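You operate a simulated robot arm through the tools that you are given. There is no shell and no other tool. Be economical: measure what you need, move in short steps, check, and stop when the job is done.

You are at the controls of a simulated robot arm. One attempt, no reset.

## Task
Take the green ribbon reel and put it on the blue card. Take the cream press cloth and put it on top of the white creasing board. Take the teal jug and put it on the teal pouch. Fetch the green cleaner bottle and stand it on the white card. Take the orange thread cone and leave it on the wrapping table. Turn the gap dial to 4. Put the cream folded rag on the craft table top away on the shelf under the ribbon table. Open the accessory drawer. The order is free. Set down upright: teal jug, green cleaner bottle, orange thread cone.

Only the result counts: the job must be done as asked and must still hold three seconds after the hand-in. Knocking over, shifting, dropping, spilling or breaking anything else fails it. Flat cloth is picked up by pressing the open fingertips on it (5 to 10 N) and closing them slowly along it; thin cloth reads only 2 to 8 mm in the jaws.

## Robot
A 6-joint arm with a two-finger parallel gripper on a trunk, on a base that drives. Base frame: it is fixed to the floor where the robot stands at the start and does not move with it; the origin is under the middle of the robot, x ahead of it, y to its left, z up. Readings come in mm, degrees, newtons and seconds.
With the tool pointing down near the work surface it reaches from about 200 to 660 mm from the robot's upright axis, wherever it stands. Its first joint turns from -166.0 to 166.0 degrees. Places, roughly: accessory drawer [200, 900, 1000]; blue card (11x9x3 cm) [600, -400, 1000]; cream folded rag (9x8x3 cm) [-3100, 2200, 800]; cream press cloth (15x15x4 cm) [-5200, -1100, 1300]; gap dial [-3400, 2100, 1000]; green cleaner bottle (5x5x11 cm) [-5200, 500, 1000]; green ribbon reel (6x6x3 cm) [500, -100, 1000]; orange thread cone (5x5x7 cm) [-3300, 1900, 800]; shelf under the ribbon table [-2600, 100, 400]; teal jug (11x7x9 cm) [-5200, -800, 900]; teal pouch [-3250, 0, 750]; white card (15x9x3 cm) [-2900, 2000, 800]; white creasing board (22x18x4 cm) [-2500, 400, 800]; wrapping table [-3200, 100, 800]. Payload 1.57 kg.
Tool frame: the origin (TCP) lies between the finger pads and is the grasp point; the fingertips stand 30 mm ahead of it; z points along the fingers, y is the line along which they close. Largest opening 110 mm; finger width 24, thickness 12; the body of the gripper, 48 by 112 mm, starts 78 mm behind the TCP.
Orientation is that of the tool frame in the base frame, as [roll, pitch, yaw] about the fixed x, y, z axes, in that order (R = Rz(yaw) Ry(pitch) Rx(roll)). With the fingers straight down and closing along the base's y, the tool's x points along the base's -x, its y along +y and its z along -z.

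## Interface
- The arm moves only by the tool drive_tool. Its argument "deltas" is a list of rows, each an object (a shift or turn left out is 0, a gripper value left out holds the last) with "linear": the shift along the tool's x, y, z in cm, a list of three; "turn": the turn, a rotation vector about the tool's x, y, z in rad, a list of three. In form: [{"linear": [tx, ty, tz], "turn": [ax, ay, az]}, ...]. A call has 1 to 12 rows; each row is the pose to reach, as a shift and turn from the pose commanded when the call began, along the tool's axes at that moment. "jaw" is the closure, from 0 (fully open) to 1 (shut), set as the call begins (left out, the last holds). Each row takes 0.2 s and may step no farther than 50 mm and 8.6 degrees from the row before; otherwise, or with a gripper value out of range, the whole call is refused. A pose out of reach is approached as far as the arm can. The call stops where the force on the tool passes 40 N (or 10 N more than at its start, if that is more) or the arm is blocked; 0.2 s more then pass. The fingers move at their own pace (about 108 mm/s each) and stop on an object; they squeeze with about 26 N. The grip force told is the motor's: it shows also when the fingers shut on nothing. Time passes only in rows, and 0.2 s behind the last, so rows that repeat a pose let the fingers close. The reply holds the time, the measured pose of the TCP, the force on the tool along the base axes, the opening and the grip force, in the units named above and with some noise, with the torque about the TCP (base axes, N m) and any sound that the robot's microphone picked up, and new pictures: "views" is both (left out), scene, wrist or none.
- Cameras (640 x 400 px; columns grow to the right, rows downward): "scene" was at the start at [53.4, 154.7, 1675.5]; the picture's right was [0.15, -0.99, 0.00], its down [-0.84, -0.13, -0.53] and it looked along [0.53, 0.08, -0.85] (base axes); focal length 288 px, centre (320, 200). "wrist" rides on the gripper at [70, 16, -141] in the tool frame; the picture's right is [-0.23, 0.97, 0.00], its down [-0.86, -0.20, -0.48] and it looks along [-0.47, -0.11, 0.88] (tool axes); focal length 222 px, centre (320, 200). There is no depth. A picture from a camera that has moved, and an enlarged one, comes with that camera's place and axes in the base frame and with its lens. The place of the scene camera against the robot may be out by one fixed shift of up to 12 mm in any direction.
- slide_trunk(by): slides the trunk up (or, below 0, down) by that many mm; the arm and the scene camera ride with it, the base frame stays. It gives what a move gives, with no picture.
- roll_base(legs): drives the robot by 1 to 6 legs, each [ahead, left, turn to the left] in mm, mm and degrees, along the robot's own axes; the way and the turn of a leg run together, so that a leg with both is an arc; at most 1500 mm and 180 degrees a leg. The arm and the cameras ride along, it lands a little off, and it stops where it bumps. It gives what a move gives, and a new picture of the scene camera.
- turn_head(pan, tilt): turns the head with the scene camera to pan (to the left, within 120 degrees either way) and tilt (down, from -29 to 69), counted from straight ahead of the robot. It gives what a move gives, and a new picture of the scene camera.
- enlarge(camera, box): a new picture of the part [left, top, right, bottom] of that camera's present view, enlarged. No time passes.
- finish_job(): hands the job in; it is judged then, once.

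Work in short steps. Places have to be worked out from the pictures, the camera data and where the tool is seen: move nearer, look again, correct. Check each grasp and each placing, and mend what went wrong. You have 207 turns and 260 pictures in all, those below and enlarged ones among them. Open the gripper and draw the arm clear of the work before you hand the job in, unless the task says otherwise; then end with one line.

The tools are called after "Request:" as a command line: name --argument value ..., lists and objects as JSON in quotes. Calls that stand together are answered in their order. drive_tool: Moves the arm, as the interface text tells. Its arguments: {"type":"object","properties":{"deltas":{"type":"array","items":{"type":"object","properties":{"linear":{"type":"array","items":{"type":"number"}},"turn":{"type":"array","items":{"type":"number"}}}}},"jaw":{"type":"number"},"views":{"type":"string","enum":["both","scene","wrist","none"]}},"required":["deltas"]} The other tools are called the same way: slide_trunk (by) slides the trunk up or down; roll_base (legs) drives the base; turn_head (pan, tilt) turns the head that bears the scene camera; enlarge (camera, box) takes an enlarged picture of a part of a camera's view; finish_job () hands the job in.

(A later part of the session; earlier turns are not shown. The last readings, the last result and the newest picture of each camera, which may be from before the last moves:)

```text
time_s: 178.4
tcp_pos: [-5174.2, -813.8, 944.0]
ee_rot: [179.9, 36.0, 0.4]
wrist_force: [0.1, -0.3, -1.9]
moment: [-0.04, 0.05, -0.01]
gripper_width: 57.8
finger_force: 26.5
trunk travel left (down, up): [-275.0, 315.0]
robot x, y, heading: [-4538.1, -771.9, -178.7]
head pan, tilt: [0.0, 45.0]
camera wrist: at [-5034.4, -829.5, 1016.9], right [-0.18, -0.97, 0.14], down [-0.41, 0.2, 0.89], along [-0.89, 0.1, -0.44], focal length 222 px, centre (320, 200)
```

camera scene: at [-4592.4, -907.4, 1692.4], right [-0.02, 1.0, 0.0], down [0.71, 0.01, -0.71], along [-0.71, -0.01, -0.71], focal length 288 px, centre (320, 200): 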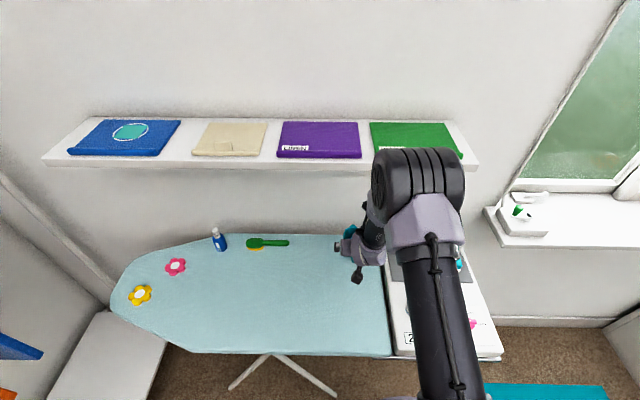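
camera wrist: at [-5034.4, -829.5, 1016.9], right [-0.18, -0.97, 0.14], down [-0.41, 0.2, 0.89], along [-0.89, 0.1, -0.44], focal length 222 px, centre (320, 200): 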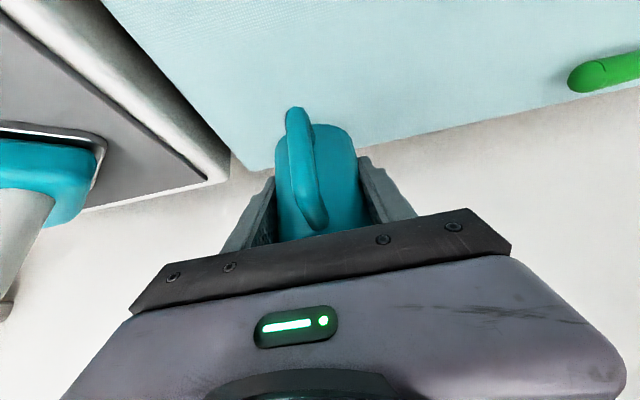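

The jug is up and stable. I draw it back and up gently towards the robot.

Request:
drive_tool --deltas '[{"linear": [0.8, 0, -1.2]}, {"linear": [2, 0, -3.2]}, {"linear": [3.6, 0, -5.7]}, {"linear": [5.2, 0, -8.2]}, {"linear": [6.8, 0, -10.8]}, {"linear": [8.4, 0, -13.3]}, {"linear": [10, 0, -15.8]}, {"linear": [11.6, 0, -18.3]}, {"linear": [13, 0, -20.6]}, {"linear": [14, 0, -22.2]}, {"linear": [14.4, 0, -22.8]}, {"linear": [14.4, 0, -22.8]}]' --views "scene"

```text
time_s: 181.0
tcp_pos: [-4962.5, -814.6, 1033.5]
ee_rot: [179.8, 36.0, 0.2]
wrist_force: [-0.4, 0.0, -1.4]
moment: [0.0, 0.02, 0.02]
gripper_width: 57.6
finger_force: 26.7
out of reach, approached as far as the arm can: row 9, 10, 11, 12
trunk travel left (down, up): [-275.0, 315.0]
robot x, y, heading: [-4536.2, -768.8, -178.6]
head pan, tilt: [0.0, 45.0]
camera scene: at [-4592.5, -907.4, 1692.4], right [-0.02, 1.0, 0.0], down [0.71, 0.01, -0.71], along [-0.71, -0.01, -0.71], focal length 288 px, centre (320, 200)
```

scene: 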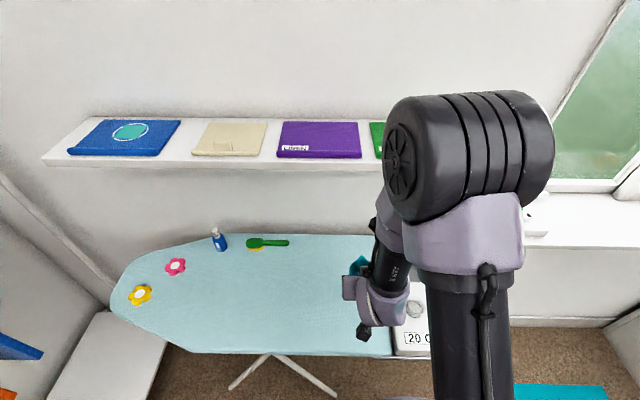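

The jug stays level. I back away from the board, turn right in two stages and come around to the wrapping table's −x side.

Request:
roll_base --legs '[[-650, 0, 0], [0, 0, -90], [730, 0, 0], [0, 0, -90]]'

Request:
turn_head --pan 0 --tilt 45

```text
time_s: 195.8
tcp_pos: [-3498.7, 23.5, 1032.9]
ee_rot: [179.7, 36.0, -177.9]
wrist_force: [-0.2, 1.0, -2.2]
moment: [-0.03, 0.01, 0.0]
gripper_width: 57.4
finger_force: 26.1
trunk travel left (down, up): [-275.0, 315.0]
robot x, y, heading: [-3923.3, -37.6, 2.9]
head pan, tilt: [0.0, 45.0]
camera scene: at [-3862.9, 112.4, 1692.4], right [0.05, -1.0, 0.0], down [-0.71, -0.04, -0.71], along [0.71, 0.04, -0.71], focal length 288 px, centre (320, 200)
```

scene: 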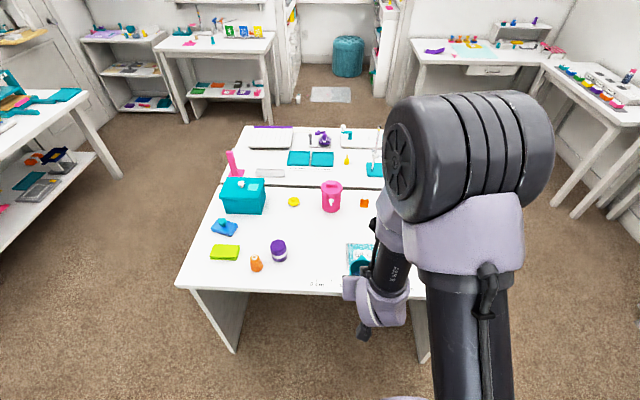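

```text
time_s: 196.4
tcp_pos: [-3500.0, 23.2, 1033.0]
ee_rot: [179.9, 35.9, -177.9]
wrist_force: [0.6, -0.6, -2.1]
moment: [0.01, -0.06, 0.02]
gripper_width: 57.1
finger_force: 26.1
trunk travel left (down, up): [-275.0, 315.0]
robot x, y, heading: [-3925.9, -35.8, 2.6]
head pan, tilt: [0.0, 45.0]
camera scene: at [-3863.0, 112.5, 1692.4], right [0.05, -1.0, 0.0], down [-0.71, -0.04, -0.71], along [0.71, 0.04, -0.71], focal length 288 px, centre (320, 200)
```

scene: 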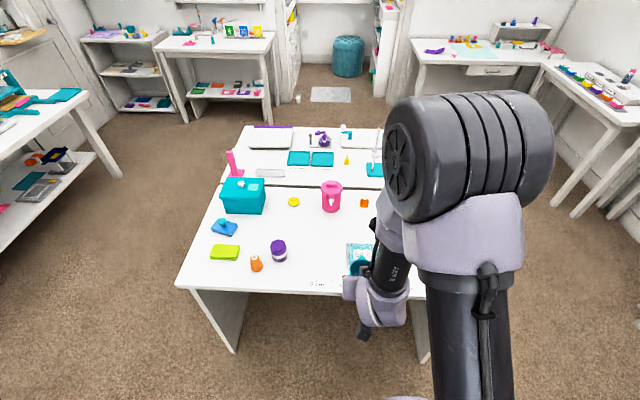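

I enlarge the pouch, which lies just behind the gripper in this view.

Request:
enlarge --camera "scene" --box '[300, 220, 420, 310]'

Request:
drive_tool --deltas '[{"linear": [0, 0, 0]}]' --views "wrist"

```text
4.44 times, centred on (360, 265) of scene
camera zoom: at [-3863.0, 112.5, 1692.4], right [0.05, -1.0, 0.0], down [-0.71, -0.04, -0.71], along [0.71, 0.04, -0.71], focal length 1280 px, centre (142, -89)
```

zoom: 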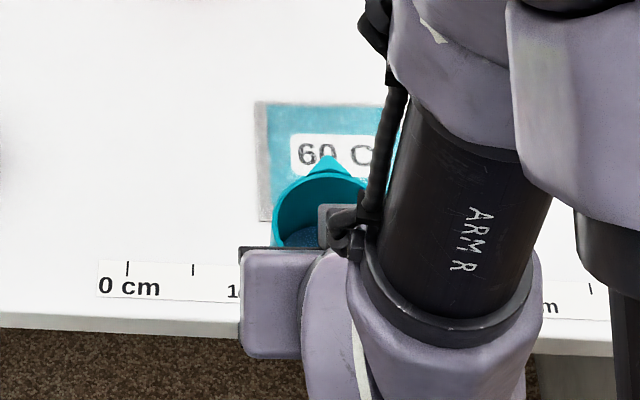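

```text
time_s: 196.8
tcp_pos: [-3499.0, 22.7, 1033.2]
ee_rot: [179.8, 36.0, -178.0]
wrist_force: [-0.1, 0.4, -1.8]
moment: [-0.01, -0.03, -0.01]
gripper_width: 57.2
finger_force: 26.0
trunk travel left (down, up): [-275.0, 315.0]
robot x, y, heading: [-3921.9, -35.6, 2.8]
head pan, tilt: [0.0, 45.0]
camera wrist: at [-3639.3, 34.3, 1106.0], right [0.15, 0.98, 0.14], down [0.42, -0.19, 0.89], along [0.9, -0.07, -0.44], focal length 222 px, centre (320, 200)
```

wrist: 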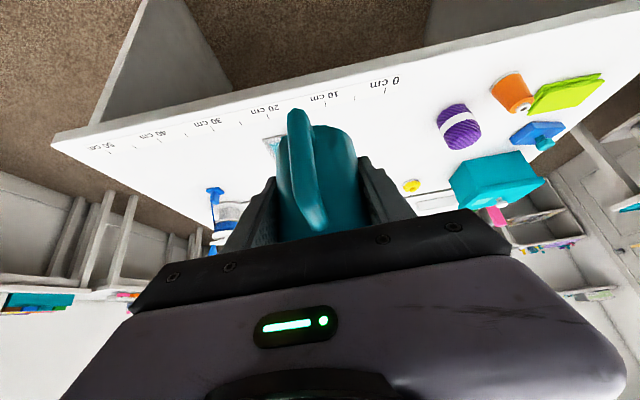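

The jug is level; the pouch centre is about (−3258, −20). I advance the base gently, bringing the jug over the table.

Request:
roll_base --legs '[[200, -45, 0]]'

Request:
drive_tool --deltas '[{"linear": [0, 0, 0]}]' --views "wrist"

```text
time_s: 198.4
tcp_pos: [-3299.0, -15.0, 1033.2]
ee_rot: [179.7, 35.9, -178.3]
wrist_force: [0.4, 0.3, -2.4]
moment: [-0.01, 0.07, 0.0]
gripper_width: 57.3
finger_force: 26.3
trunk travel left (down, up): [-275.0, 315.0]
robot x, y, heading: [-3724.4, -72.0, 2.8]
head pan, tilt: [0.0, 45.0]
camera scene: at [-3661.9, 76.6, 1692.4], right [0.05, -1.0, 0.0], down [-0.71, -0.03, -0.71], along [0.71, 0.03, -0.71], focal length 288 px, centre (320, 200)
```

scene: 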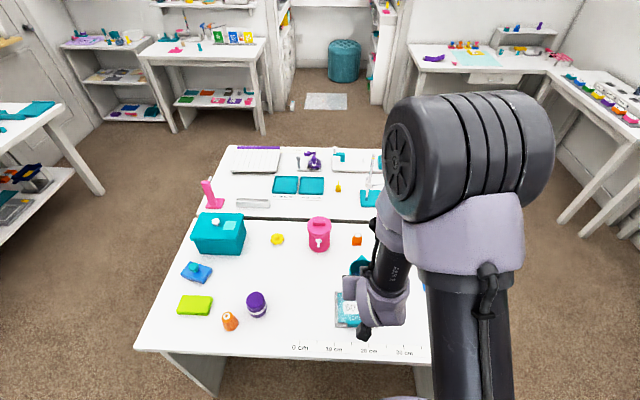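

```text
time_s: 198.8
tcp_pos: [-3299.3, -14.1, 1033.4]
ee_rot: [179.7, 36.0, -178.2]
wrist_force: [0.2, -0.1, -1.1]
moment: [-0.03, 0.0, 0.0]
gripper_width: 57.3
finger_force: 26.0
trunk travel left (down, up): [-275.0, 315.0]
robot x, y, heading: [-3721.3, -74.7, 2.7]
head pan, tilt: [0.0, 45.0]
camera wrist: at [-3439.7, -2.5, 1105.9], right [0.15, 0.98, 0.14], down [0.42, -0.19, 0.89], along [0.9, -0.08, -0.44], focal length 222 px, centre (320, 200)
```

wrist: 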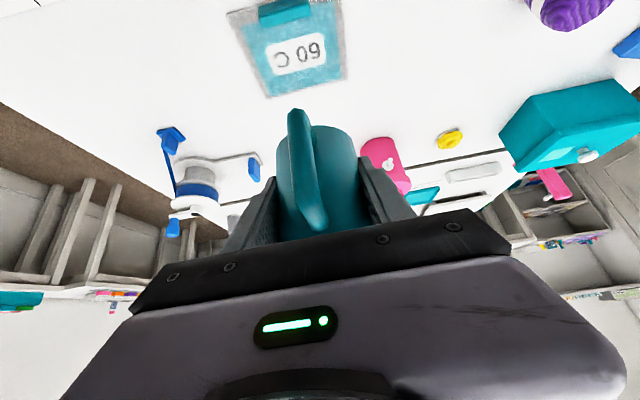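

The pouch centre reads (−3264, −18). I move over it and lower gently to TCP z≈885.

Request:
drive_tool --deltas '[{"linear": [-1.5, -0.3, 1.1]}, {"linear": [-3, -0.5, 2.2]}, {"linear": [-1.8, -0.5, 3.8]}, {"linear": [-0.3, -0.5, 5.9]}, {"linear": [1.2, -0.5, 8]}, {"linear": [2.7, -0.5, 10]}, {"linear": [4.1, -0.5, 11.9]}, {"linear": [5.2, -0.5, 13.5]}, {"linear": [5.7, -0.5, 14.1]}, {"linear": [5.7, -0.5, 14.1]}]' --views "wrist"

```text
time_s: 201.0
tcp_pos: [-3264.5, -17.3, 885.9]
ee_rot: [179.8, 36.0, -178.2]
wrist_force: [-0.7, 0.0, -1.4]
moment: [-0.01, -0.02, 0.0]
gripper_width: 57.2
finger_force: 26.6
trunk travel left (down, up): [-275.0, 315.0]
robot x, y, heading: [-3723.5, -71.7, 3.0]
head pan, tilt: [0.0, 45.0]
camera wrist: at [-3404.3, -5.9, 959.1], right [0.15, 0.98, 0.14], down [0.42, -0.19, 0.89], along [0.9, -0.08, -0.44], focal length 222 px, centre (320, 200)
```

wrist: 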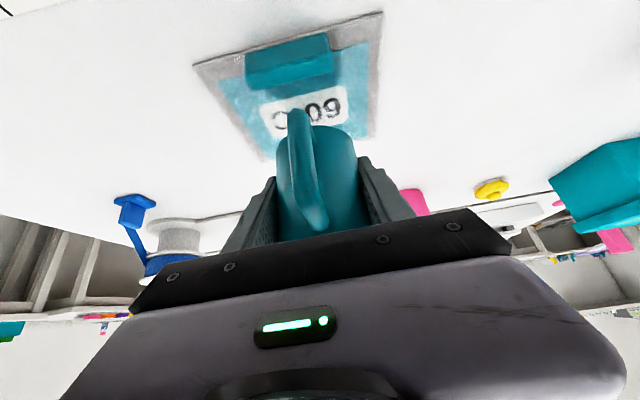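

The pouch has a raised clip on its near edge (x≈−3320…−3295), so I place the jug 12 mm further in. I lower in fine steps to contact.

Request:
drive_tool --deltas '[{"linear": [-1.0, 0, 0.7]}, {"linear": [-0.5, 0, 1.4]}, {"linear": [-0.2, 0, 1.8]}, {"linear": [0.0, 0, 2.1]}, {"linear": [0.18, 0, 2.34]}, {"linear": [0.36, 0, 2.58]}, {"linear": [0.54, 0, 2.82]}, {"linear": [0.72, 0, 3.06]}]' --views "wrist"

```text
time_s: 202.8
tcp_pos: [-3250.7, -17.0, 856.4]
ee_rot: [179.8, 36.0, -178.1]
wrist_force: [-0.6, 0.2, -1.9]
moment: [0.02, -0.04, 0.01]
gripper_width: 57.4
finger_force: 25.9
trunk travel left (down, up): [-275.0, 315.0]
robot x, y, heading: [-3724.0, -67.3, 2.7]
head pan, tilt: [0.0, 45.0]
camera wrist: at [-3390.0, -5.5, 929.0], right [0.15, 0.98, 0.14], down [0.42, -0.19, 0.89], along [0.9, -0.08, -0.44], focal length 222 px, centre (320, 200)
```

wrist: 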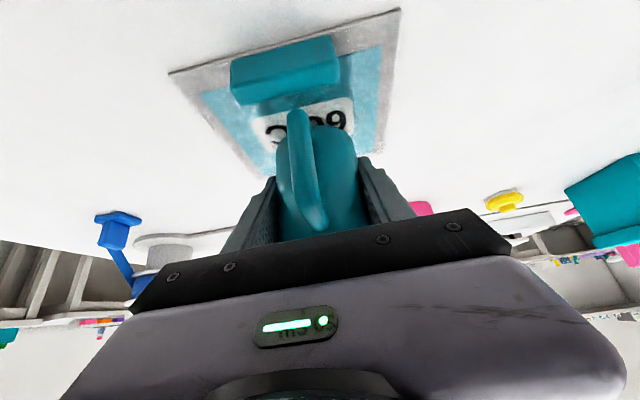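

No contact yet at 856. I go on down in 3 mm steps.

Request:
drive_tool --deltas '[{"linear": [0.18, 0, 0.24]}, {"linear": [0.35, 0, 0.49]}, {"linear": [0.53, 0, 0.73]}, {"linear": [0.7, 0, 0.97]}, {"linear": [0.88, 0, 1.21]}, {"linear": [1.06, 0, 1.46]}]' --views "wrist"

```text
time_s: 204.2
tcp_pos: [-3253.3, -17.1, 839.3]
ee_rot: [179.8, 36.3, -178.2]
wrist_force: [-0.9, 0.2, 38.4]
moment: [-0.25, 0.32, -0.02]
gripper_width: 57.4
finger_force: 26.1
trunk travel left (down, up): [-275.0, 315.0]
robot x, y, heading: [-3721.6, -69.3, 2.5]
head pan, tilt: [0.0, 45.0]
camera wrist: at [-3392.3, -5.6, 912.5], right [0.15, 0.98, 0.14], down [0.41, -0.19, 0.89], along [0.9, -0.08, -0.43], focal length 222 px, centre (320, 200)
```

wrist: 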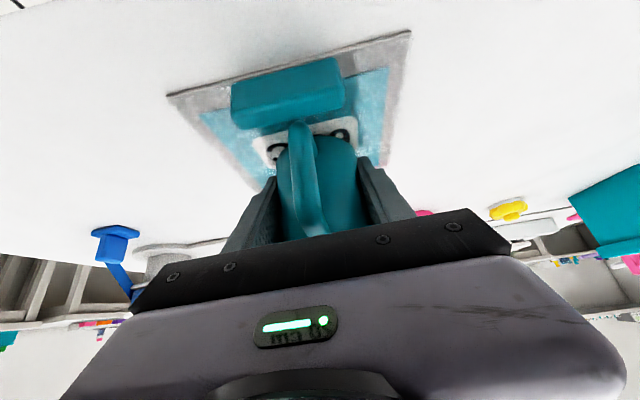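

Contact (38 N); the jug slid up slightly in the grip. I ease up 2 mm and open slowly.

Request:
drive_tool --deltas '[{"linear": [-0.12, 0, -0.16]}, {"linear": [-0.12, 0, -0.16]}]' --views "wrist"

```text
time_s: 204.8
tcp_pos: [-3251.9, -17.0, 840.7]
ee_rot: [179.9, 36.0, -178.2]
wrist_force: [0.4, 0.8, 18.1]
moment: [-0.12, 0.0, 0.02]
gripper_width: 57.0
finger_force: 25.8
trunk travel left (down, up): [-275.0, 315.0]
robot x, y, heading: [-3718.4, -68.8, 2.8]
head pan, tilt: [0.0, 45.0]
camera wrist: at [-3391.9, -5.6, 913.4], right [0.15, 0.98, 0.14], down [0.42, -0.19, 0.89], along [0.9, -0.08, -0.44], focal length 222 px, centre (320, 200)
```

wrist: 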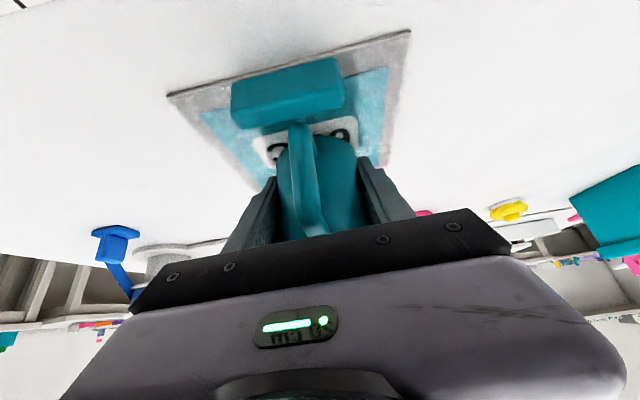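

Flush on the pouch by the look of it. I release.

Request:
drive_tool --deltas '[{"linear": [0, 0, 0]}, {"linear": [0, 0, 0]}, {"linear": [0, 0, 0]}, {"linear": [0, 0, 0]}]' --jaw 0.2 --views "wrist"

```text
time_s: 205.8
tcp_pos: [-3252.1, -16.4, 840.0]
ee_rot: [179.8, 36.0, -178.2]
wrist_force: [-2.8, 1.2, 8.8]
moment: [-0.27, 0.02, -0.03]
gripper_width: 85.9
finger_force: 0.2
trunk travel left (down, up): [-275.0, 315.0]
robot x, y, heading: [-3724.0, -73.9, 2.6]
head pan, tilt: [0.0, 45.0]
camera wrist: at [-3391.7, -5.4, 913.4], right [0.15, 0.98, 0.14], down [0.42, -0.19, 0.89], along [0.9, -0.08, -0.44], focal length 222 px, centre (320, 200)
```

wrist: 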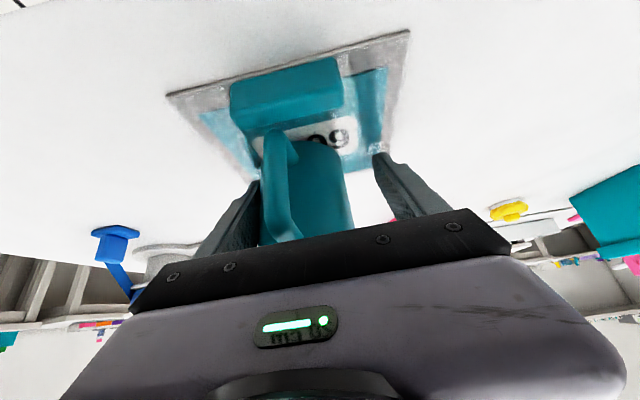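

The left finger is near the jug and the tips touch the pouch lightly. I rise 4 mm, centre by −y 8 mm and then withdraw along the tool axis.

Request:
drive_tool --deltas '[{"linear": [-0.24, 0, -0.32]}, {"linear": [-0.24, -0.8, -0.32]}, {"linear": [-0.24, -0.8, -0.32]}]' --jaw 0 --views "wrist"

```text
time_s: 206.6
tcp_pos: [-3251.1, -24.7, 843.1]
ee_rot: [179.8, 35.9, -178.2]
wrist_force: [-0.2, -0.9, 0.7]
moment: [0.03, 0.03, 0.04]
gripper_width: 110.1
finger_force: 0.1
trunk travel left (down, up): [-275.0, 315.0]
robot x, y, heading: [-3722.5, -71.9, 2.7]
head pan, tilt: [0.0, 45.0]
camera wrist: at [-3391.4, -13.9, 917.5], right [0.15, 0.98, 0.14], down [0.42, -0.19, 0.89], along [0.9, -0.08, -0.44], focal length 222 px, centre (320, 200)
```

wrist: 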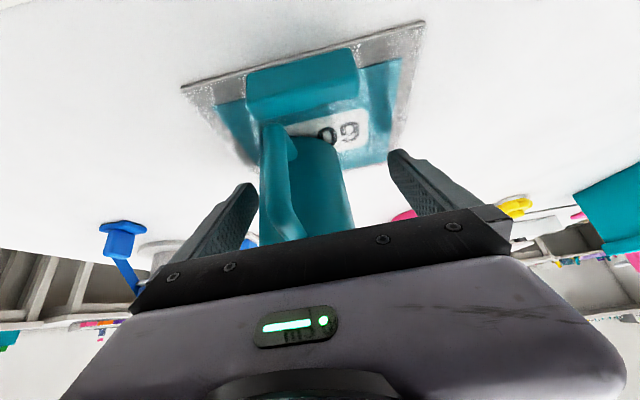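

Free. I withdraw along the tool axis and look.

Request:
drive_tool --deltas '[{"linear": [0, 0.1, -3]}, {"linear": [0, 0.3, -7]}, {"linear": [0, 0.3, -11]}, {"linear": [0, 0.3, -15]}, {"linear": [0, 0.3, -15]}]' --views "wrist"

```text
time_s: 207.8
tcp_pos: [-3327.9, -23.4, 957.9]
ee_rot: [179.8, 36.0, -178.3]
wrist_force: [0.1, -0.1, 0.1]
moment: [0.02, -0.01, -0.01]
gripper_width: 109.9
finger_force: 0.1
out of reach, approached as far as the arm can: row 4, 5
trunk travel left (down, up): [-275.0, 315.0]
robot x, y, heading: [-3722.0, -70.3, 2.8]
head pan, tilt: [0.0, 45.0]
camera wrist: at [-3467.0, -11.6, 1031.0], right [0.15, 0.98, 0.14], down [0.42, -0.19, 0.89], along [0.9, -0.08, -0.44], focal length 222 px, centre (320, 200)
```

wrist: 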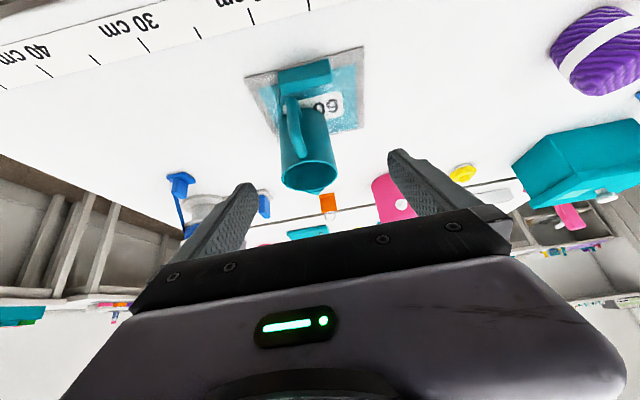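

The jug stands on the pouch. I back off a little and check its stand from the scene camera.

Request:
roll_base --legs '[[-300, 0, 0]]'

Request:
enlarge --camera "scene" --box '[300, 190, 440, 300]'

```text
time_s: 209.8
tcp_pos: [-3620.9, -38.1, 957.0]
ee_rot: [179.8, 36.0, -178.5]
wrist_force: [-1.2, 0.0, 0.2]
moment: [0.04, -0.03, -0.04]
gripper_width: 110.1
finger_force: 0.0
trunk travel left (down, up): [-275.0, 315.0]
robot x, y, heading: [-4016.7, -84.3, 2.3]
head pan, tilt: [0.0, 45.0]
camera scene: at [-3957.1, 63.5, 1692.5], right [0.04, -1.0, 0.0], down [-0.71, -0.03, -0.71], along [0.71, 0.03, -0.71], focal length 288 px, centre (320, 200)
```

scene: 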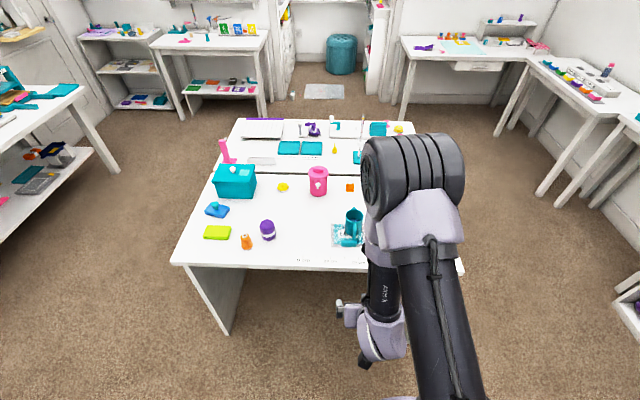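

```text
3.64 times, centred on (370, 245) of scene
camera zoom: at [-3957.1, 63.5, 1692.5], right [0.04, -1.0, 0.0], down [-0.71, -0.03, -0.71], along [0.71, 0.03, -0.71], focal length 1047 px, centre (138, 36)
```

zoom: 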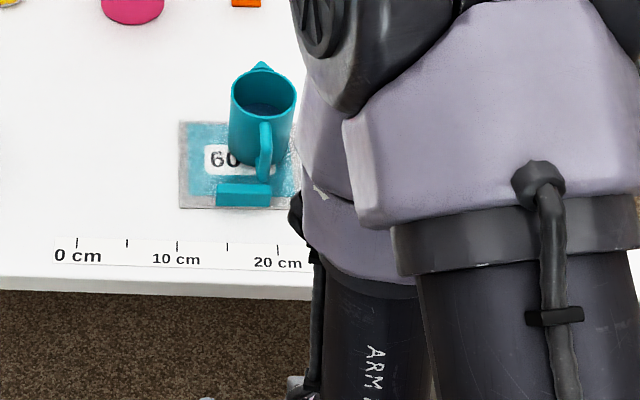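

The jug is upright with its liquid on the pouch. Next the press cloth: I raise and straighten the tool, then turn and drive to the shelf.

Request:
drive_tool --deltas '[{"linear": [-2.6, 0, -3.6], "turn": [0, 0.08, 0]}, {"linear": [-5.2, 0, -7.2], "turn": [0, 0.16, 0]}, {"linear": [-7.8, 0, -10.8], "turn": [0, 0.24, 0]}, {"linear": [-10.4, 0, -14.4], "turn": [0, 0.32, 0]}, {"linear": [-13, 0, -18], "turn": [0, 0.42, 0]}, {"linear": [-15.6, 0, -21.6], "turn": [0, 0.52, 0]}, {"linear": [-17.6, 0, -24.3], "turn": [0, 0.61, 0]}, {"linear": [-17.6, 0, -24.3], "turn": [0, 0.61, 0]}]' --views "none"

Request:
roll_base --legs '[[0, 0, 89], [0, 0, 89], [0, 1040, 0], [450, 0, 0]]'

Request:
slide_trunk --by 220

Request:
turn_head --pan 0 --tilt 45

```text
time_s: 211.6
tcp_pos: [-3623.0, -38.6, 1258.9]
ee_rot: [179.9, 1.1, -178.5]
wrist_force: [0.6, -0.3, -0.6]
moment: [0.01, -0.01, -0.01]
gripper_width: 110.0
finger_force: 0.1
out of reach, approached as far as the arm can: row 1, 3, 4, 5, 6
trunk travel left (down, up): [-275.0, 315.0]
robot x, y, heading: [-4013.5, -81.2, 2.2]
head pan, tilt: [0.0, 45.0]
```

```text
time_s: 227.0
tcp_pos: [-4858.3, -1163.3, 1259.1]
ee_rot: [179.9, 1.1, -1.7]
wrist_force: [0.6, 0.5, 0.0]
moment: [0.0, 0.01, -0.05]
gripper_width: 110.4
finger_force: 0.1
trunk travel left (down, up): [-275.0, 315.0]
robot x, y, heading: [-4464.5, -1139.3, 178.8]
head pan, tilt: [0.0, 45.0]
camera scene: at [-4522.7, -1277.0, 1692.4], right [0.02, 1.0, 0.0], down [0.71, -0.01, -0.71], along [-0.71, 0.01, -0.71], focal length 288 px, centre (320, 200)
```

scene: 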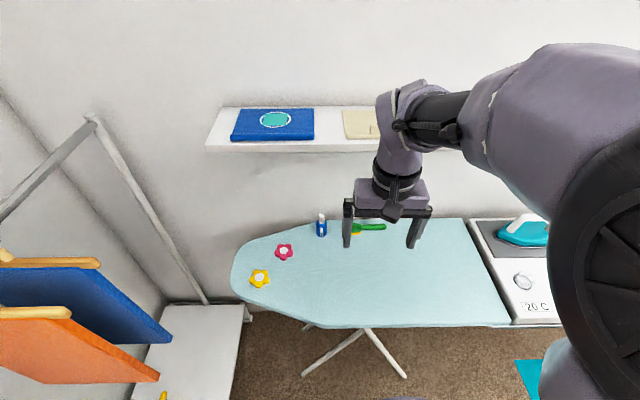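

```text
time_s: 229.3
tcp_pos: [-4858.5, -1163.4, 1478.4]
ee_rot: [179.9, 0.9, -1.8]
wrist_force: [0.0, 0.1, 0.8]
moment: [0.02, 0.01, 0.02]
gripper_width: 110.0
finger_force: 0.0
trunk travel left (down, up): [-495.0, 95.0]
robot x, y, heading: [-4463.7, -1140.6, 178.9]
head pan, tilt: [0.0, 45.0]
```

```text
time_s: 229.9
tcp_pos: [-4857.4, -1164.2, 1477.7]
ee_rot: [179.9, 1.0, -1.8]
wrist_force: [-0.4, -0.1, 0.1]
moment: [0.03, 0.0, 0.0]
gripper_width: 110.1
finger_force: 0.1
trunk travel left (down, up): [-495.0, 95.0]
robot x, y, heading: [-4461.6, -1144.8, 178.9]
head pan, tilt: [0.0, 45.0]
camera scene: at [-4522.0, -1277.0, 1912.4], right [0.02, 1.0, 0.0], down [0.71, -0.01, -0.71], along [-0.71, 0.01, -0.71], focal length 288 px, centre (320, 200)
```

scene: 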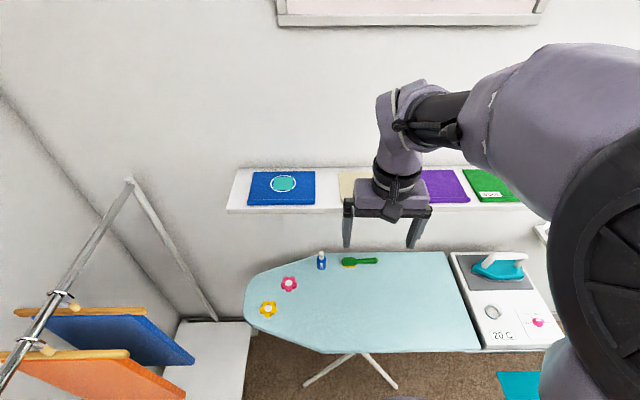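

I move closer and extend the arm above the shelf to view the cloth with the wrist camera.

Request:
roll_base --legs '[[90, 0, 0]]'

Request:
drive_tool --deltas '[{"linear": [-4, 0, 0]}, {"linear": [-8, 0, 0]}, {"linear": [-12, 0, 0]}, {"linear": [-15, 0, 0]}, {"linear": [-15, 0, 0]}]' --views "wrist"

```text
time_s: 231.0
tcp_pos: [-4948.3, -1163.1, 1479.4]
ee_rot: [179.9, 1.0, -1.7]
wrist_force: [-1.2, 0.3, 0.2]
moment: [-0.04, -0.04, 0.01]
gripper_width: 109.8
finger_force: 0.0
trunk travel left (down, up): [-495.0, 95.0]
robot x, y, heading: [-4554.7, -1135.5, 179.5]
head pan, tilt: [0.0, 45.0]
camera scene: at [-4611.9, -1275.6, 1912.4], right [0.02, 1.0, 0.0], down [0.71, -0.01, -0.71], along [-0.71, 0.01, -0.71], focal length 288 px, centre (320, 200)
```

scene: 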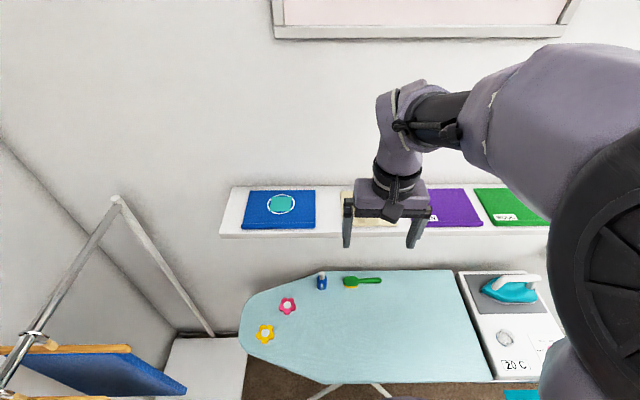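

```text
time_s: 232.2
tcp_pos: [-5094.9, -1157.6, 1483.0]
ee_rot: [179.8, 1.1, -1.7]
wrist_force: [1.0, 0.7, -0.1]
moment: [-0.03, 0.03, 0.02]
gripper_width: 110.0
finger_force: 0.0
trunk travel left (down, up): [-495.0, 95.0]
robot x, y, heading: [-4551.6, -1140.8, 179.1]
head pan, tilt: [0.0, 45.0]
camera wrist: at [-5021.9, -1176.3, 1622.6], right [-0.26, -0.97, 0.01], down [-0.84, 0.23, 0.49], along [-0.48, 0.12, -0.87], focal length 222 px, centre (320, 200)
```

wrist: 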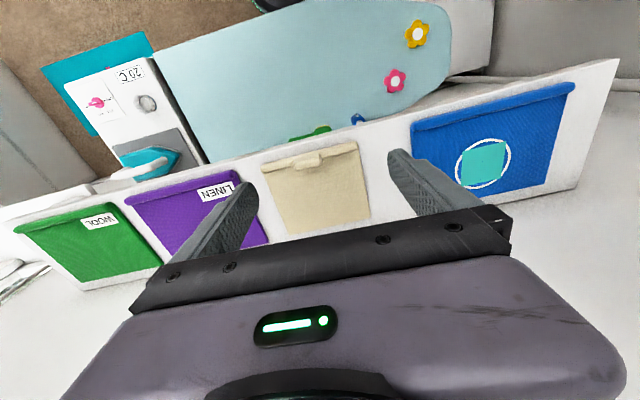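

The cloth centre is about (−5188, −1134), shelf z≈1285. I move above it with half-open jaws.

Request:
drive_tool --deltas '[{"linear": [-2.6, -0.7, 3.5]}, {"linear": [-5.2, -1.4, 7]}, {"linear": [-7.8, -2, 10.5]}, {"linear": [-7.8, -2, 13]}, {"linear": [-7.8, -2, 13]}]' --jaw 0.35 --views "wrist"

```text
time_s: 233.4
tcp_pos: [-5176.2, -1136.2, 1353.9]
ee_rot: [179.9, 1.1, -1.7]
wrist_force: [-0.5, -0.1, -0.1]
moment: [0.0, -0.02, -0.05]
gripper_width: 71.6
finger_force: 0.0
trunk travel left (down, up): [-495.0, 95.0]
robot x, y, heading: [-4554.8, -1143.2, 179.0]
head pan, tilt: [0.0, 45.0]
camera wrist: at [-5103.3, -1154.4, 1492.6], right [-0.26, -0.97, 0.01], down [-0.84, 0.23, 0.49], along [-0.48, 0.12, -0.87], focal length 222 px, centre (320, 200)
```

wrist: 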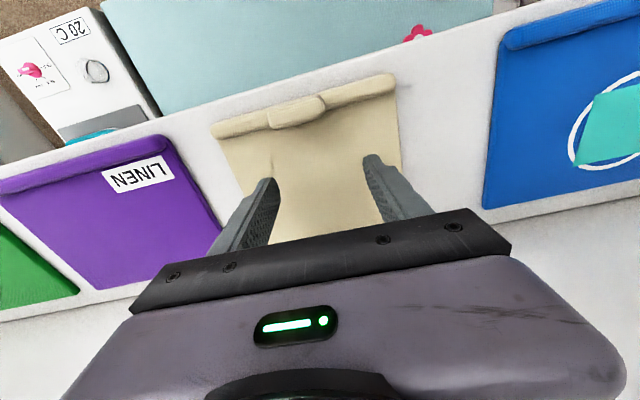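

The hem runs along the near edge; I pinch the flat part. I lower in small steps to a light contact.

Request:
drive_tool --deltas '[{"linear": [0, 0, 1]}, {"linear": [0, 0, 1.8]}, {"linear": [0, 0, 2.4]}, {"linear": [0, 0, 2.4]}]' --views "none"

Request:
drive_tool --deltas '[{"linear": [0, 0, 0.3]}, {"linear": [0, 0, 0.6]}, {"linear": [0, 0, 0.6]}]' --views "none"

```text
time_s: 234.3
tcp_pos: [-5178.1, -1136.6, 1335.1]
ee_rot: [179.8, 1.8, -1.7]
wrist_force: [3.8, 0.2, 15.5]
moment: [0.16, -0.27, -0.17]
gripper_width: 71.4
finger_force: 0.0
trunk travel left (down, up): [-495.0, 95.0]
robot x, y, heading: [-4549.4, -1138.9, 179.2]
head pan, tilt: [0.0, 45.0]
stopped in row 4: the force on the tool passed its limit at 44 N (the readings are from after the stop); the commanded pose is now the measured one
```

```text
time_s: 234.8
tcp_pos: [-5179.3, -1136.0, 1334.0]
ee_rot: [180.0, 2.4, -1.7]
wrist_force: [4.3, -0.5, 21.3]
moment: [0.14, -0.36, -0.28]
gripper_width: 71.5
finger_force: 0.0
trunk travel left (down, up): [-495.0, 95.0]
robot x, y, heading: [-4551.7, -1142.6, 179.0]
head pan, tilt: [0.0, 45.0]
stopped in row 2: the force on the tool passed its limit at 44 N (the readings are from after the stop); the commanded pose is now the measured one
```

Contact at tip z≈1304 with 21 N. I ease up to reach 5–10 N.

Request:
drive_tool --deltas '[{"linear": [0, 0, -0.15]}, {"linear": [0, 0, -0.15]}]' --views "none"

```text
time_s: 235.4
tcp_pos: [-5180.4, -1137.3, 1335.1]
ee_rot: [179.9, 2.2, -1.5]
wrist_force: [1.9, 0.2, 20.0]
moment: [0.19, -0.25, 0.04]
gripper_width: 71.6
finger_force: 0.1
trunk travel left (down, up): [-495.0, 95.0]
robot x, y, heading: [-4557.0, -1140.3, 179.1]
head pan, tilt: [0.0, 45.0]
```

Request:
drive_tool --deltas '[{"linear": [0, 0, -0.15]}, {"linear": [0, 0, -0.2]}]' --views "none"

```text
time_s: 236.0
tcp_pos: [-5180.8, -1137.5, 1334.8]
ee_rot: [179.9, 1.9, -1.6]
wrist_force: [1.8, 1.0, 5.3]
moment: [0.13, -0.17, -0.01]
gripper_width: 71.5
finger_force: 0.1
trunk travel left (down, up): [-495.0, 95.0]
robot x, y, heading: [-4552.9, -1141.4, 179.1]
head pan, tilt: [0.0, 45.0]
```

Force is 5 N now. I close slowly in steps.

Request:
drive_tool --deltas '[{"linear": [0, 0, 0.05]}]' --jaw 0.45 --views "none"

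Request:
drive_tool --deltas '[{"linear": [0, 0, 0]}]' --jaw 0.55 --views "none"

Request:
drive_tool --deltas '[{"linear": [0, 0, 0]}]' --jaw 0.65 --views "none"

Request:
drive_tool --deltas '[{"linear": [0, 0, 0]}]' --jaw 0.75 --views "none"

Request:
drive_tool --deltas '[{"linear": [0, 0, 0]}]' --jaw 0.85 --views "none"

Request:
drive_tool --deltas '[{"linear": [0, 0, 0]}, {"linear": [0, 0, 0]}, {"linear": [0, 0, 0]}]' --jaw 1 --views "wrist"

```text
time_s: 236.4
tcp_pos: [-5181.3, -1136.9, 1334.4]
ee_rot: [179.9, 2.0, -1.6]
wrist_force: [0.3, 2.4, 7.4]
moment: [0.14, -0.15, 0.05]
gripper_width: 62.5
finger_force: 1.2
trunk travel left (down, up): [-495.0, 95.0]
robot x, y, heading: [-4554.0, -1139.9, 179.0]
head pan, tilt: [0.0, 45.0]
```

```text
time_s: 236.8
tcp_pos: [-5181.6, -1137.3, 1335.6]
ee_rot: [179.9, 2.0, -1.6]
wrist_force: [-0.4, 2.9, 7.7]
moment: [0.15, -0.09, 0.03]
gripper_width: 53.0
finger_force: 1.7
trunk travel left (down, up): [-495.0, 95.0]
robot x, y, heading: [-4555.9, -1137.7, 179.2]
head pan, tilt: [0.0, 45.0]
```

```text
time_s: 237.2
tcp_pos: [-5179.5, -1138.5, 1334.8]
ee_rot: [180.0, 2.0, -1.6]
wrist_force: [0.3, 2.3, 6.8]
moment: [0.14, -0.13, -0.02]
gripper_width: 41.9
finger_force: 1.8
trunk travel left (down, up): [-495.0, 95.0]
robot x, y, heading: [-4551.4, -1141.4, 179.1]
head pan, tilt: [0.0, 45.0]
```

```text
time_s: 237.6
tcp_pos: [-5180.3, -1136.6, 1334.9]
ee_rot: [179.9, 2.1, -1.5]
wrist_force: [0.1, 2.0, 7.6]
moment: [0.06, -0.12, 0.01]
gripper_width: 31.2
finger_force: 2.0
trunk travel left (down, up): [-495.0, 95.0]
robot x, y, heading: [-4554.4, -1140.5, 179.3]
head pan, tilt: [0.0, 45.0]
```

```text
time_s: 238.0
tcp_pos: [-5181.1, -1137.4, 1335.6]
ee_rot: [180.0, 2.0, -1.6]
wrist_force: [0.0, 1.9, 7.5]
moment: [0.08, -0.08, 0.02]
gripper_width: 20.4
finger_force: 2.5
trunk travel left (down, up): [-495.0, 95.0]
robot x, y, heading: [-4555.0, -1137.7, 179.0]
head pan, tilt: [0.0, 45.0]
```

```text
time_s: 238.8
tcp_pos: [-5180.1, -1136.2, 1336.0]
ee_rot: [179.9, 2.0, -1.5]
wrist_force: [1.4, 1.5, 6.9]
moment: [0.0, -0.1, -0.02]
gripper_width: 0.1
finger_force: 21.4
trunk travel left (down, up): [-495.0, 95.0]
robot x, y, heading: [-4553.0, -1141.1, 179.3]
head pan, tilt: [0.0, 45.0]
camera wrist: at [-5106.3, -1154.9, 1473.7], right [-0.25, -0.97, 0.01], down [-0.83, 0.22, 0.51], along [-0.49, 0.12, -0.86], focal length 222 px, centre (320, 200)
```

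wrist: 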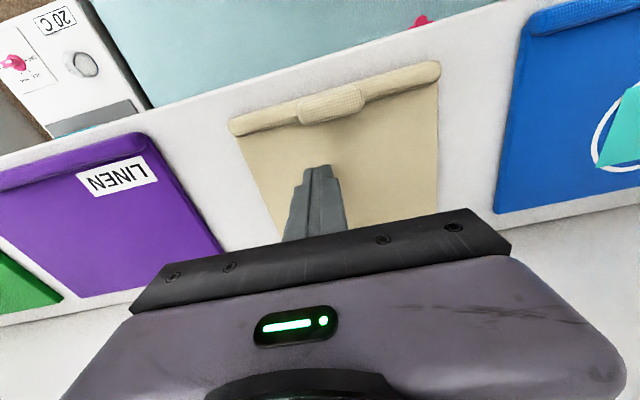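

The jaws slid shut on nothing. The hem has a ribbed raised part in the middle; I enlarge it to judge a better grasp.

Request:
enlarge --camera "wrist" --box '[220, 50, 450, 190]'

```text
2.78 times, centred on (335, 120) of wrist
camera zoom: at [-5106.3, -1154.9, 1473.7], right [-0.25, -0.97, 0.01], down [-0.83, 0.22, 0.51], along [-0.49, 0.12, -0.86], focal length 618 px, centre (278, 423)
```

zoom: 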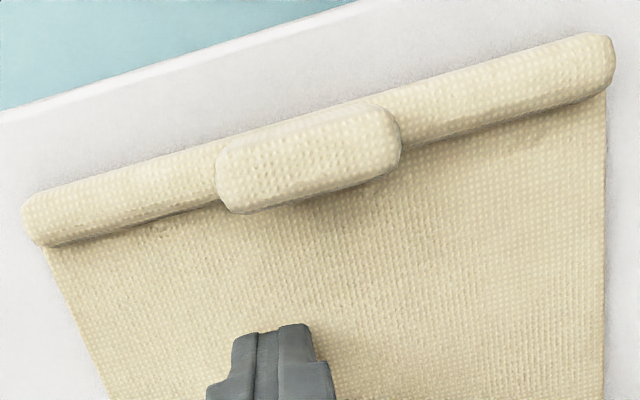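

The hem carries a raised block (about 54 × 19 mm) at (−5127, −1158), meant for gripping. I lift, turn the tool 90° so the jaws close along x, and go above it.

Request:
drive_tool --deltas '[{"linear": [0, 0, -3]}, {"linear": [2, 0.7, -6.5]}, {"linear": [5.3, 2, -8.5], "turn": [0, 0, 0.14]}, {"linear": [5.3, 2, -8.5], "turn": [0, 0, 0.28]}, {"linear": [5.3, 2, -8.5], "turn": [0, 0, 0.42]}, {"linear": [5.3, 2, -8.5], "turn": [0, 0, 0.56]}, {"linear": [5.3, 2, -8.5], "turn": [0, 0, 0.7]}, {"linear": [5.3, 2, -8.5], "turn": [0, 0, 0.84]}, {"linear": [5.3, 2, -8.5], "turn": [0, 0, 0.98]}, {"linear": [5.3, 2, -8.5], "turn": [0, 0, 1.12]}, {"linear": [5.3, 2, -8.5], "turn": [0, 0, 1.26]}, {"linear": [5.3, 2, -8.5], "turn": [0, 0, 1.4]}]' --views "none"

Request:
drive_tool --deltas '[{"turn": [0, 0, 0.13]}, {"turn": [0, 0, 0.13]}, {"turn": [0, 0, 0.13]}]' --jaw 0.5 --views "wrist"

```text
time_s: 241.4
tcp_pos: [-5125.8, -1159.3, 1416.8]
ee_rot: [178.1, 0.2, -81.9]
wrist_force: [-0.7, -0.5, -0.3]
moment: [0.0, -0.02, -0.01]
gripper_width: 0.0
finger_force: 21.1
trunk travel left (down, up): [-495.0, 95.0]
robot x, y, heading: [-4552.7, -1142.0, 178.9]
head pan, tilt: [0.0, 45.0]
```

```text
time_s: 242.2
tcp_pos: [-5125.8, -1159.3, 1417.8]
ee_rot: [178.0, 0.0, -89.3]
wrist_force: [0.2, -0.8, 0.0]
moment: [0.03, 0.0, 0.0]
gripper_width: 54.8
finger_force: 0.1
trunk travel left (down, up): [-495.0, 95.0]
robot x, y, heading: [-4556.7, -1139.2, 179.1]
head pan, tilt: [0.0, 45.0]
camera wrist: at [-5136.3, -1228.0, 1559.8], right [-0.98, 0.21, 0.03], down [0.2, 0.86, 0.47], along [0.07, 0.47, -0.88], focal length 222 px, centre (320, 200)
```

wrist: 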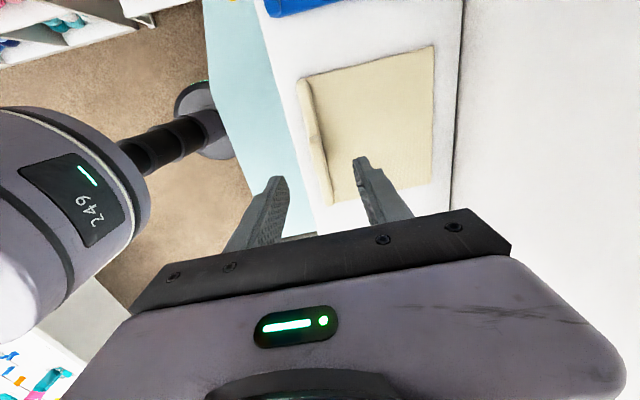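

The block reads about (−5126, −1168) in this view. I centre and lower part way, then look again.

Request:
drive_tool --deltas '[{"linear": [0.8, 0, 2]}, {"linear": [0.8, 0, 4]}, {"linear": [0.8, 0, 5.5]}, {"linear": [0.8, 0, 5.5]}]' --views "none"

Request:
enlarge --camera "wrist" --box '[220, 80, 440, 240]'

```text
time_s: 243.2
tcp_pos: [-5128.6, -1166.7, 1364.5]
ee_rot: [178.0, 0.0, -89.3]
wrist_force: [0.2, -1.1, 0.7]
moment: [0.0, -0.02, -0.02]
gripper_width: 55.1
finger_force: 0.0
trunk travel left (down, up): [-495.0, 95.0]
robot x, y, heading: [-4552.6, -1140.4, 179.0]
head pan, tilt: [0.0, 45.0]
```

```text
2.50 times, centred on (330, 160) of wrist
camera zoom: at [-5139.4, -1236.0, 1506.0], right [-0.98, 0.21, 0.03], down [0.2, 0.86, 0.47], along [0.07, 0.47, -0.88], focal length 555 px, centre (295, 300)
```

zoom: 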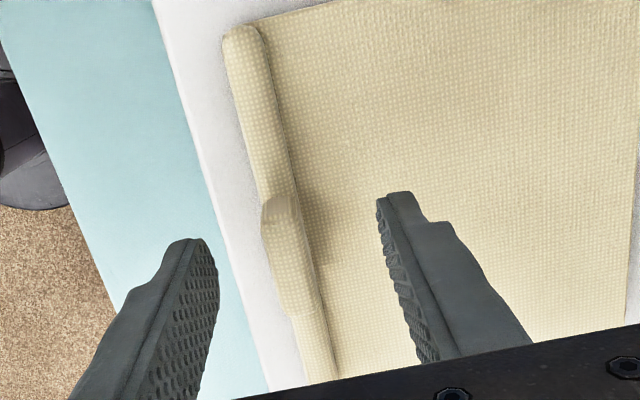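

The block lies between the fingers. I fine-align and lower to just above the shelf, then close.

Request:
drive_tool --deltas '[{"linear": [-0.6, -0.3, 1]}, {"linear": [-0.6, -0.3, 1.8]}, {"linear": [-0.6, -0.3, 2.4]}, {"linear": [-0.6, -0.3, 2.6]}, {"linear": [-0.6, -0.3, 2.6]}]' --views "none"

Request:
drive_tool --deltas '[{"linear": [0, 0, 0]}, {"linear": [0, 0, 0]}, {"linear": [0, 0, 0]}]' --jaw 1 --views "wrist"

```text
time_s: 244.4
tcp_pos: [-5126.6, -1159.7, 1337.1]
ee_rot: [177.9, 0.0, -89.2]
wrist_force: [-0.6, -0.1, 0.2]
moment: [0.03, 0.0, -0.01]
gripper_width: 54.8
finger_force: 0.1
trunk travel left (down, up): [-495.0, 95.0]
robot x, y, heading: [-4550.1, -1141.0, 179.1]
head pan, tilt: [0.0, 45.0]
```

```text
time_s: 245.2
tcp_pos: [-5127.3, -1159.7, 1336.3]
ee_rot: [178.0, 0.0, -89.2]
wrist_force: [-0.5, -0.2, -0.1]
moment: [0.07, -0.02, 0.01]
gripper_width: 13.2
finger_force: 26.1
trunk travel left (down, up): [-495.0, 95.0]
robot x, y, heading: [-4553.7, -1137.9, 178.7]
head pan, tilt: [0.0, 45.0]
camera wrist: at [-5137.0, -1229.5, 1478.5], right [-0.98, 0.21, 0.03], down [0.2, 0.86, 0.47], along [0.07, 0.47, -0.88], focal length 222 px, centre (320, 200)
```

wrist: 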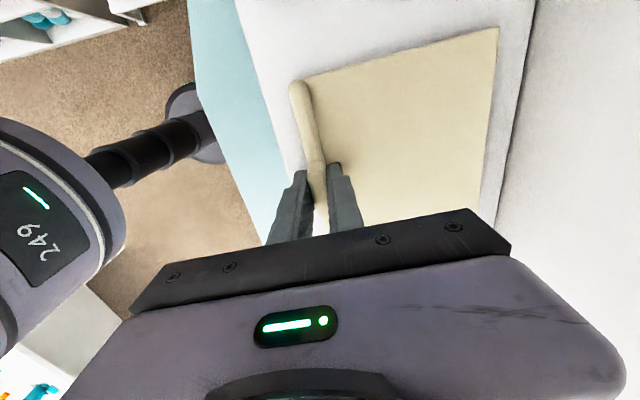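

Gripped (13 mm, 26 N). I lift and check that the cloth comes along.

Request:
drive_tool --deltas '[{"linear": [0, 0, -2]}, {"linear": [0, 0, -5]}, {"linear": [0, 0, -8]}, {"linear": [0, 0, -8]}]' --views "both"

```text
time_s: 246.2
tcp_pos: [-5122.8, -1159.1, 1418.9]
ee_rot: [178.0, 0.0, -89.3]
wrist_force: [0.5, -0.4, 0.1]
moment: [0.0, 0.02, 0.01]
gripper_width: 13.0
finger_force: 26.0
trunk travel left (down, up): [-495.0, 95.0]
robot x, y, heading: [-4552.9, -1139.8, 178.9]
head pan, tilt: [0.0, 45.0]
camera scene: at [-4611.9, -1275.6, 1912.4], right [0.02, 1.0, 0.0], down [0.71, -0.01, -0.71], along [-0.71, 0.01, -0.71], focal length 288 px, centre (320, 200)
camera wrist: at [-5133.4, -1230.4, 1559.8], right [-0.98, 0.21, 0.03], down [0.2, 0.86, 0.47], along [0.07, 0.47, -0.88], focal length 222 px, centre (320, 200)
```

scene: 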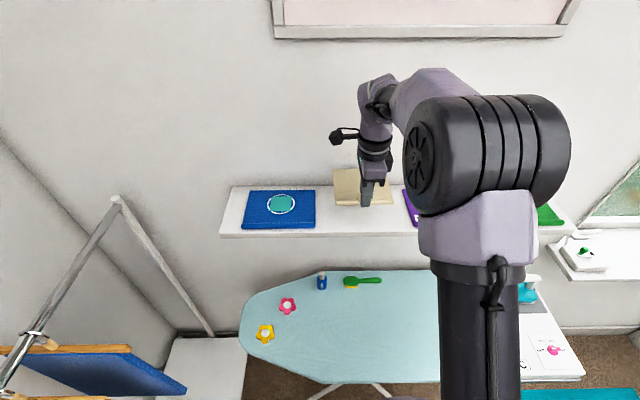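
wrist: 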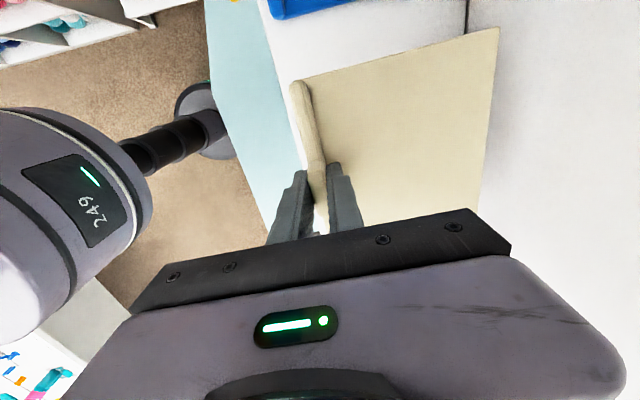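

The press cloth is a stiff plate and comes up flat. I retract it from the wall and drive around the south end of the tables to the ribbon table's +x side.

Request:
drive_tool --deltas '[{"linear": [0, -3.5, -1]}, {"linear": [0, -7, -1]}, {"linear": [0, -11, -1]}, {"linear": [0, -15, -1]}, {"linear": [0, -18, -1]}, {"linear": [0, -18, -1]}]' --views "none"

Request:
roll_base --legs '[[-600, 0, 0], [0, -280, 0], [-1050, 0, 0], [-950, 0, 0], [0, -1250, 0]]'

Request:
turn_head --pan 0 --tilt 48

```text
time_s: 247.6
tcp_pos: [-4944.6, -1157.6, 1419.5]
ee_rot: [177.9, 0.0, -89.3]
wrist_force: [0.4, -0.3, -0.4]
moment: [-0.01, -0.04, -0.02]
gripper_width: 13.1
finger_force: 26.2
trunk travel left (down, up): [-495.0, 95.0]
robot x, y, heading: [-4552.6, -1142.6, 179.0]
head pan, tilt: [0.0, 45.0]
```

```text
time_s: 268.1
tcp_pos: [-2312.6, 317.7, 1420.2]
ee_rot: [178.1, 0.0, -88.5]
wrist_force: [-0.1, -0.1, -0.4]
moment: [0.02, -0.03, -0.02]
gripper_width: 13.3
finger_force: 26.4
trunk travel left (down, up): [-495.0, 95.0]
robot x, y, heading: [-1921.5, 341.3, 180.0]
head pan, tilt: [0.0, 45.0]
camera scene: at [-1977.8, 203.2, 1912.4], right [0.0, 1.0, 0.0], down [0.71, 0.0, -0.71], along [-0.71, 0.0, -0.71], focal length 288 px, centre (320, 200)
```

scene: 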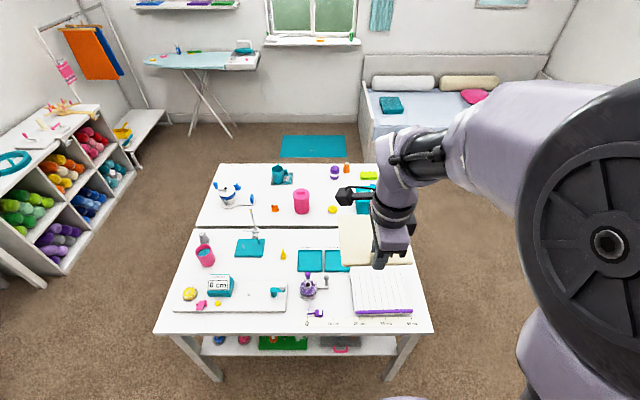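

```text
time_s: 268.7
tcp_pos: [-2312.8, 317.5, 1420.8]
ee_rot: [178.0, 0.0, -88.4]
wrist_force: [0.2, 0.7, 0.3]
moment: [0.02, 0.0, -0.03]
gripper_width: 13.1
finger_force: 26.0
trunk travel left (down, up): [-495.0, 95.0]
robot x, y, heading: [-1925.3, 341.4, 179.9]
head pan, tilt: [0.0, 48.0]
camera scene: at [-1975.3, 203.3, 1908.3], right [0.0, 1.0, 0.0], down [0.74, 0.0, -0.67], along [-0.67, 0.0, -0.74], focal length 288 px, centre (320, 200)
```

scene: 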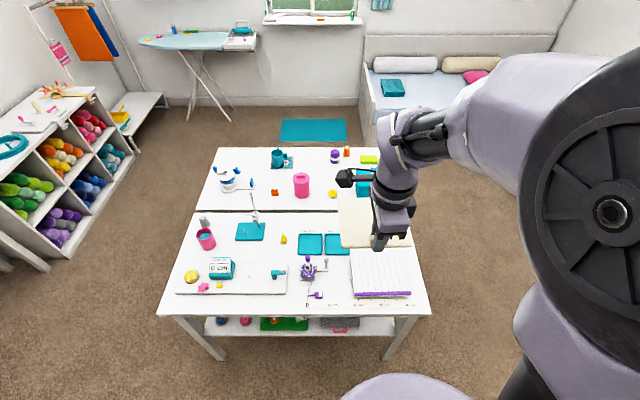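

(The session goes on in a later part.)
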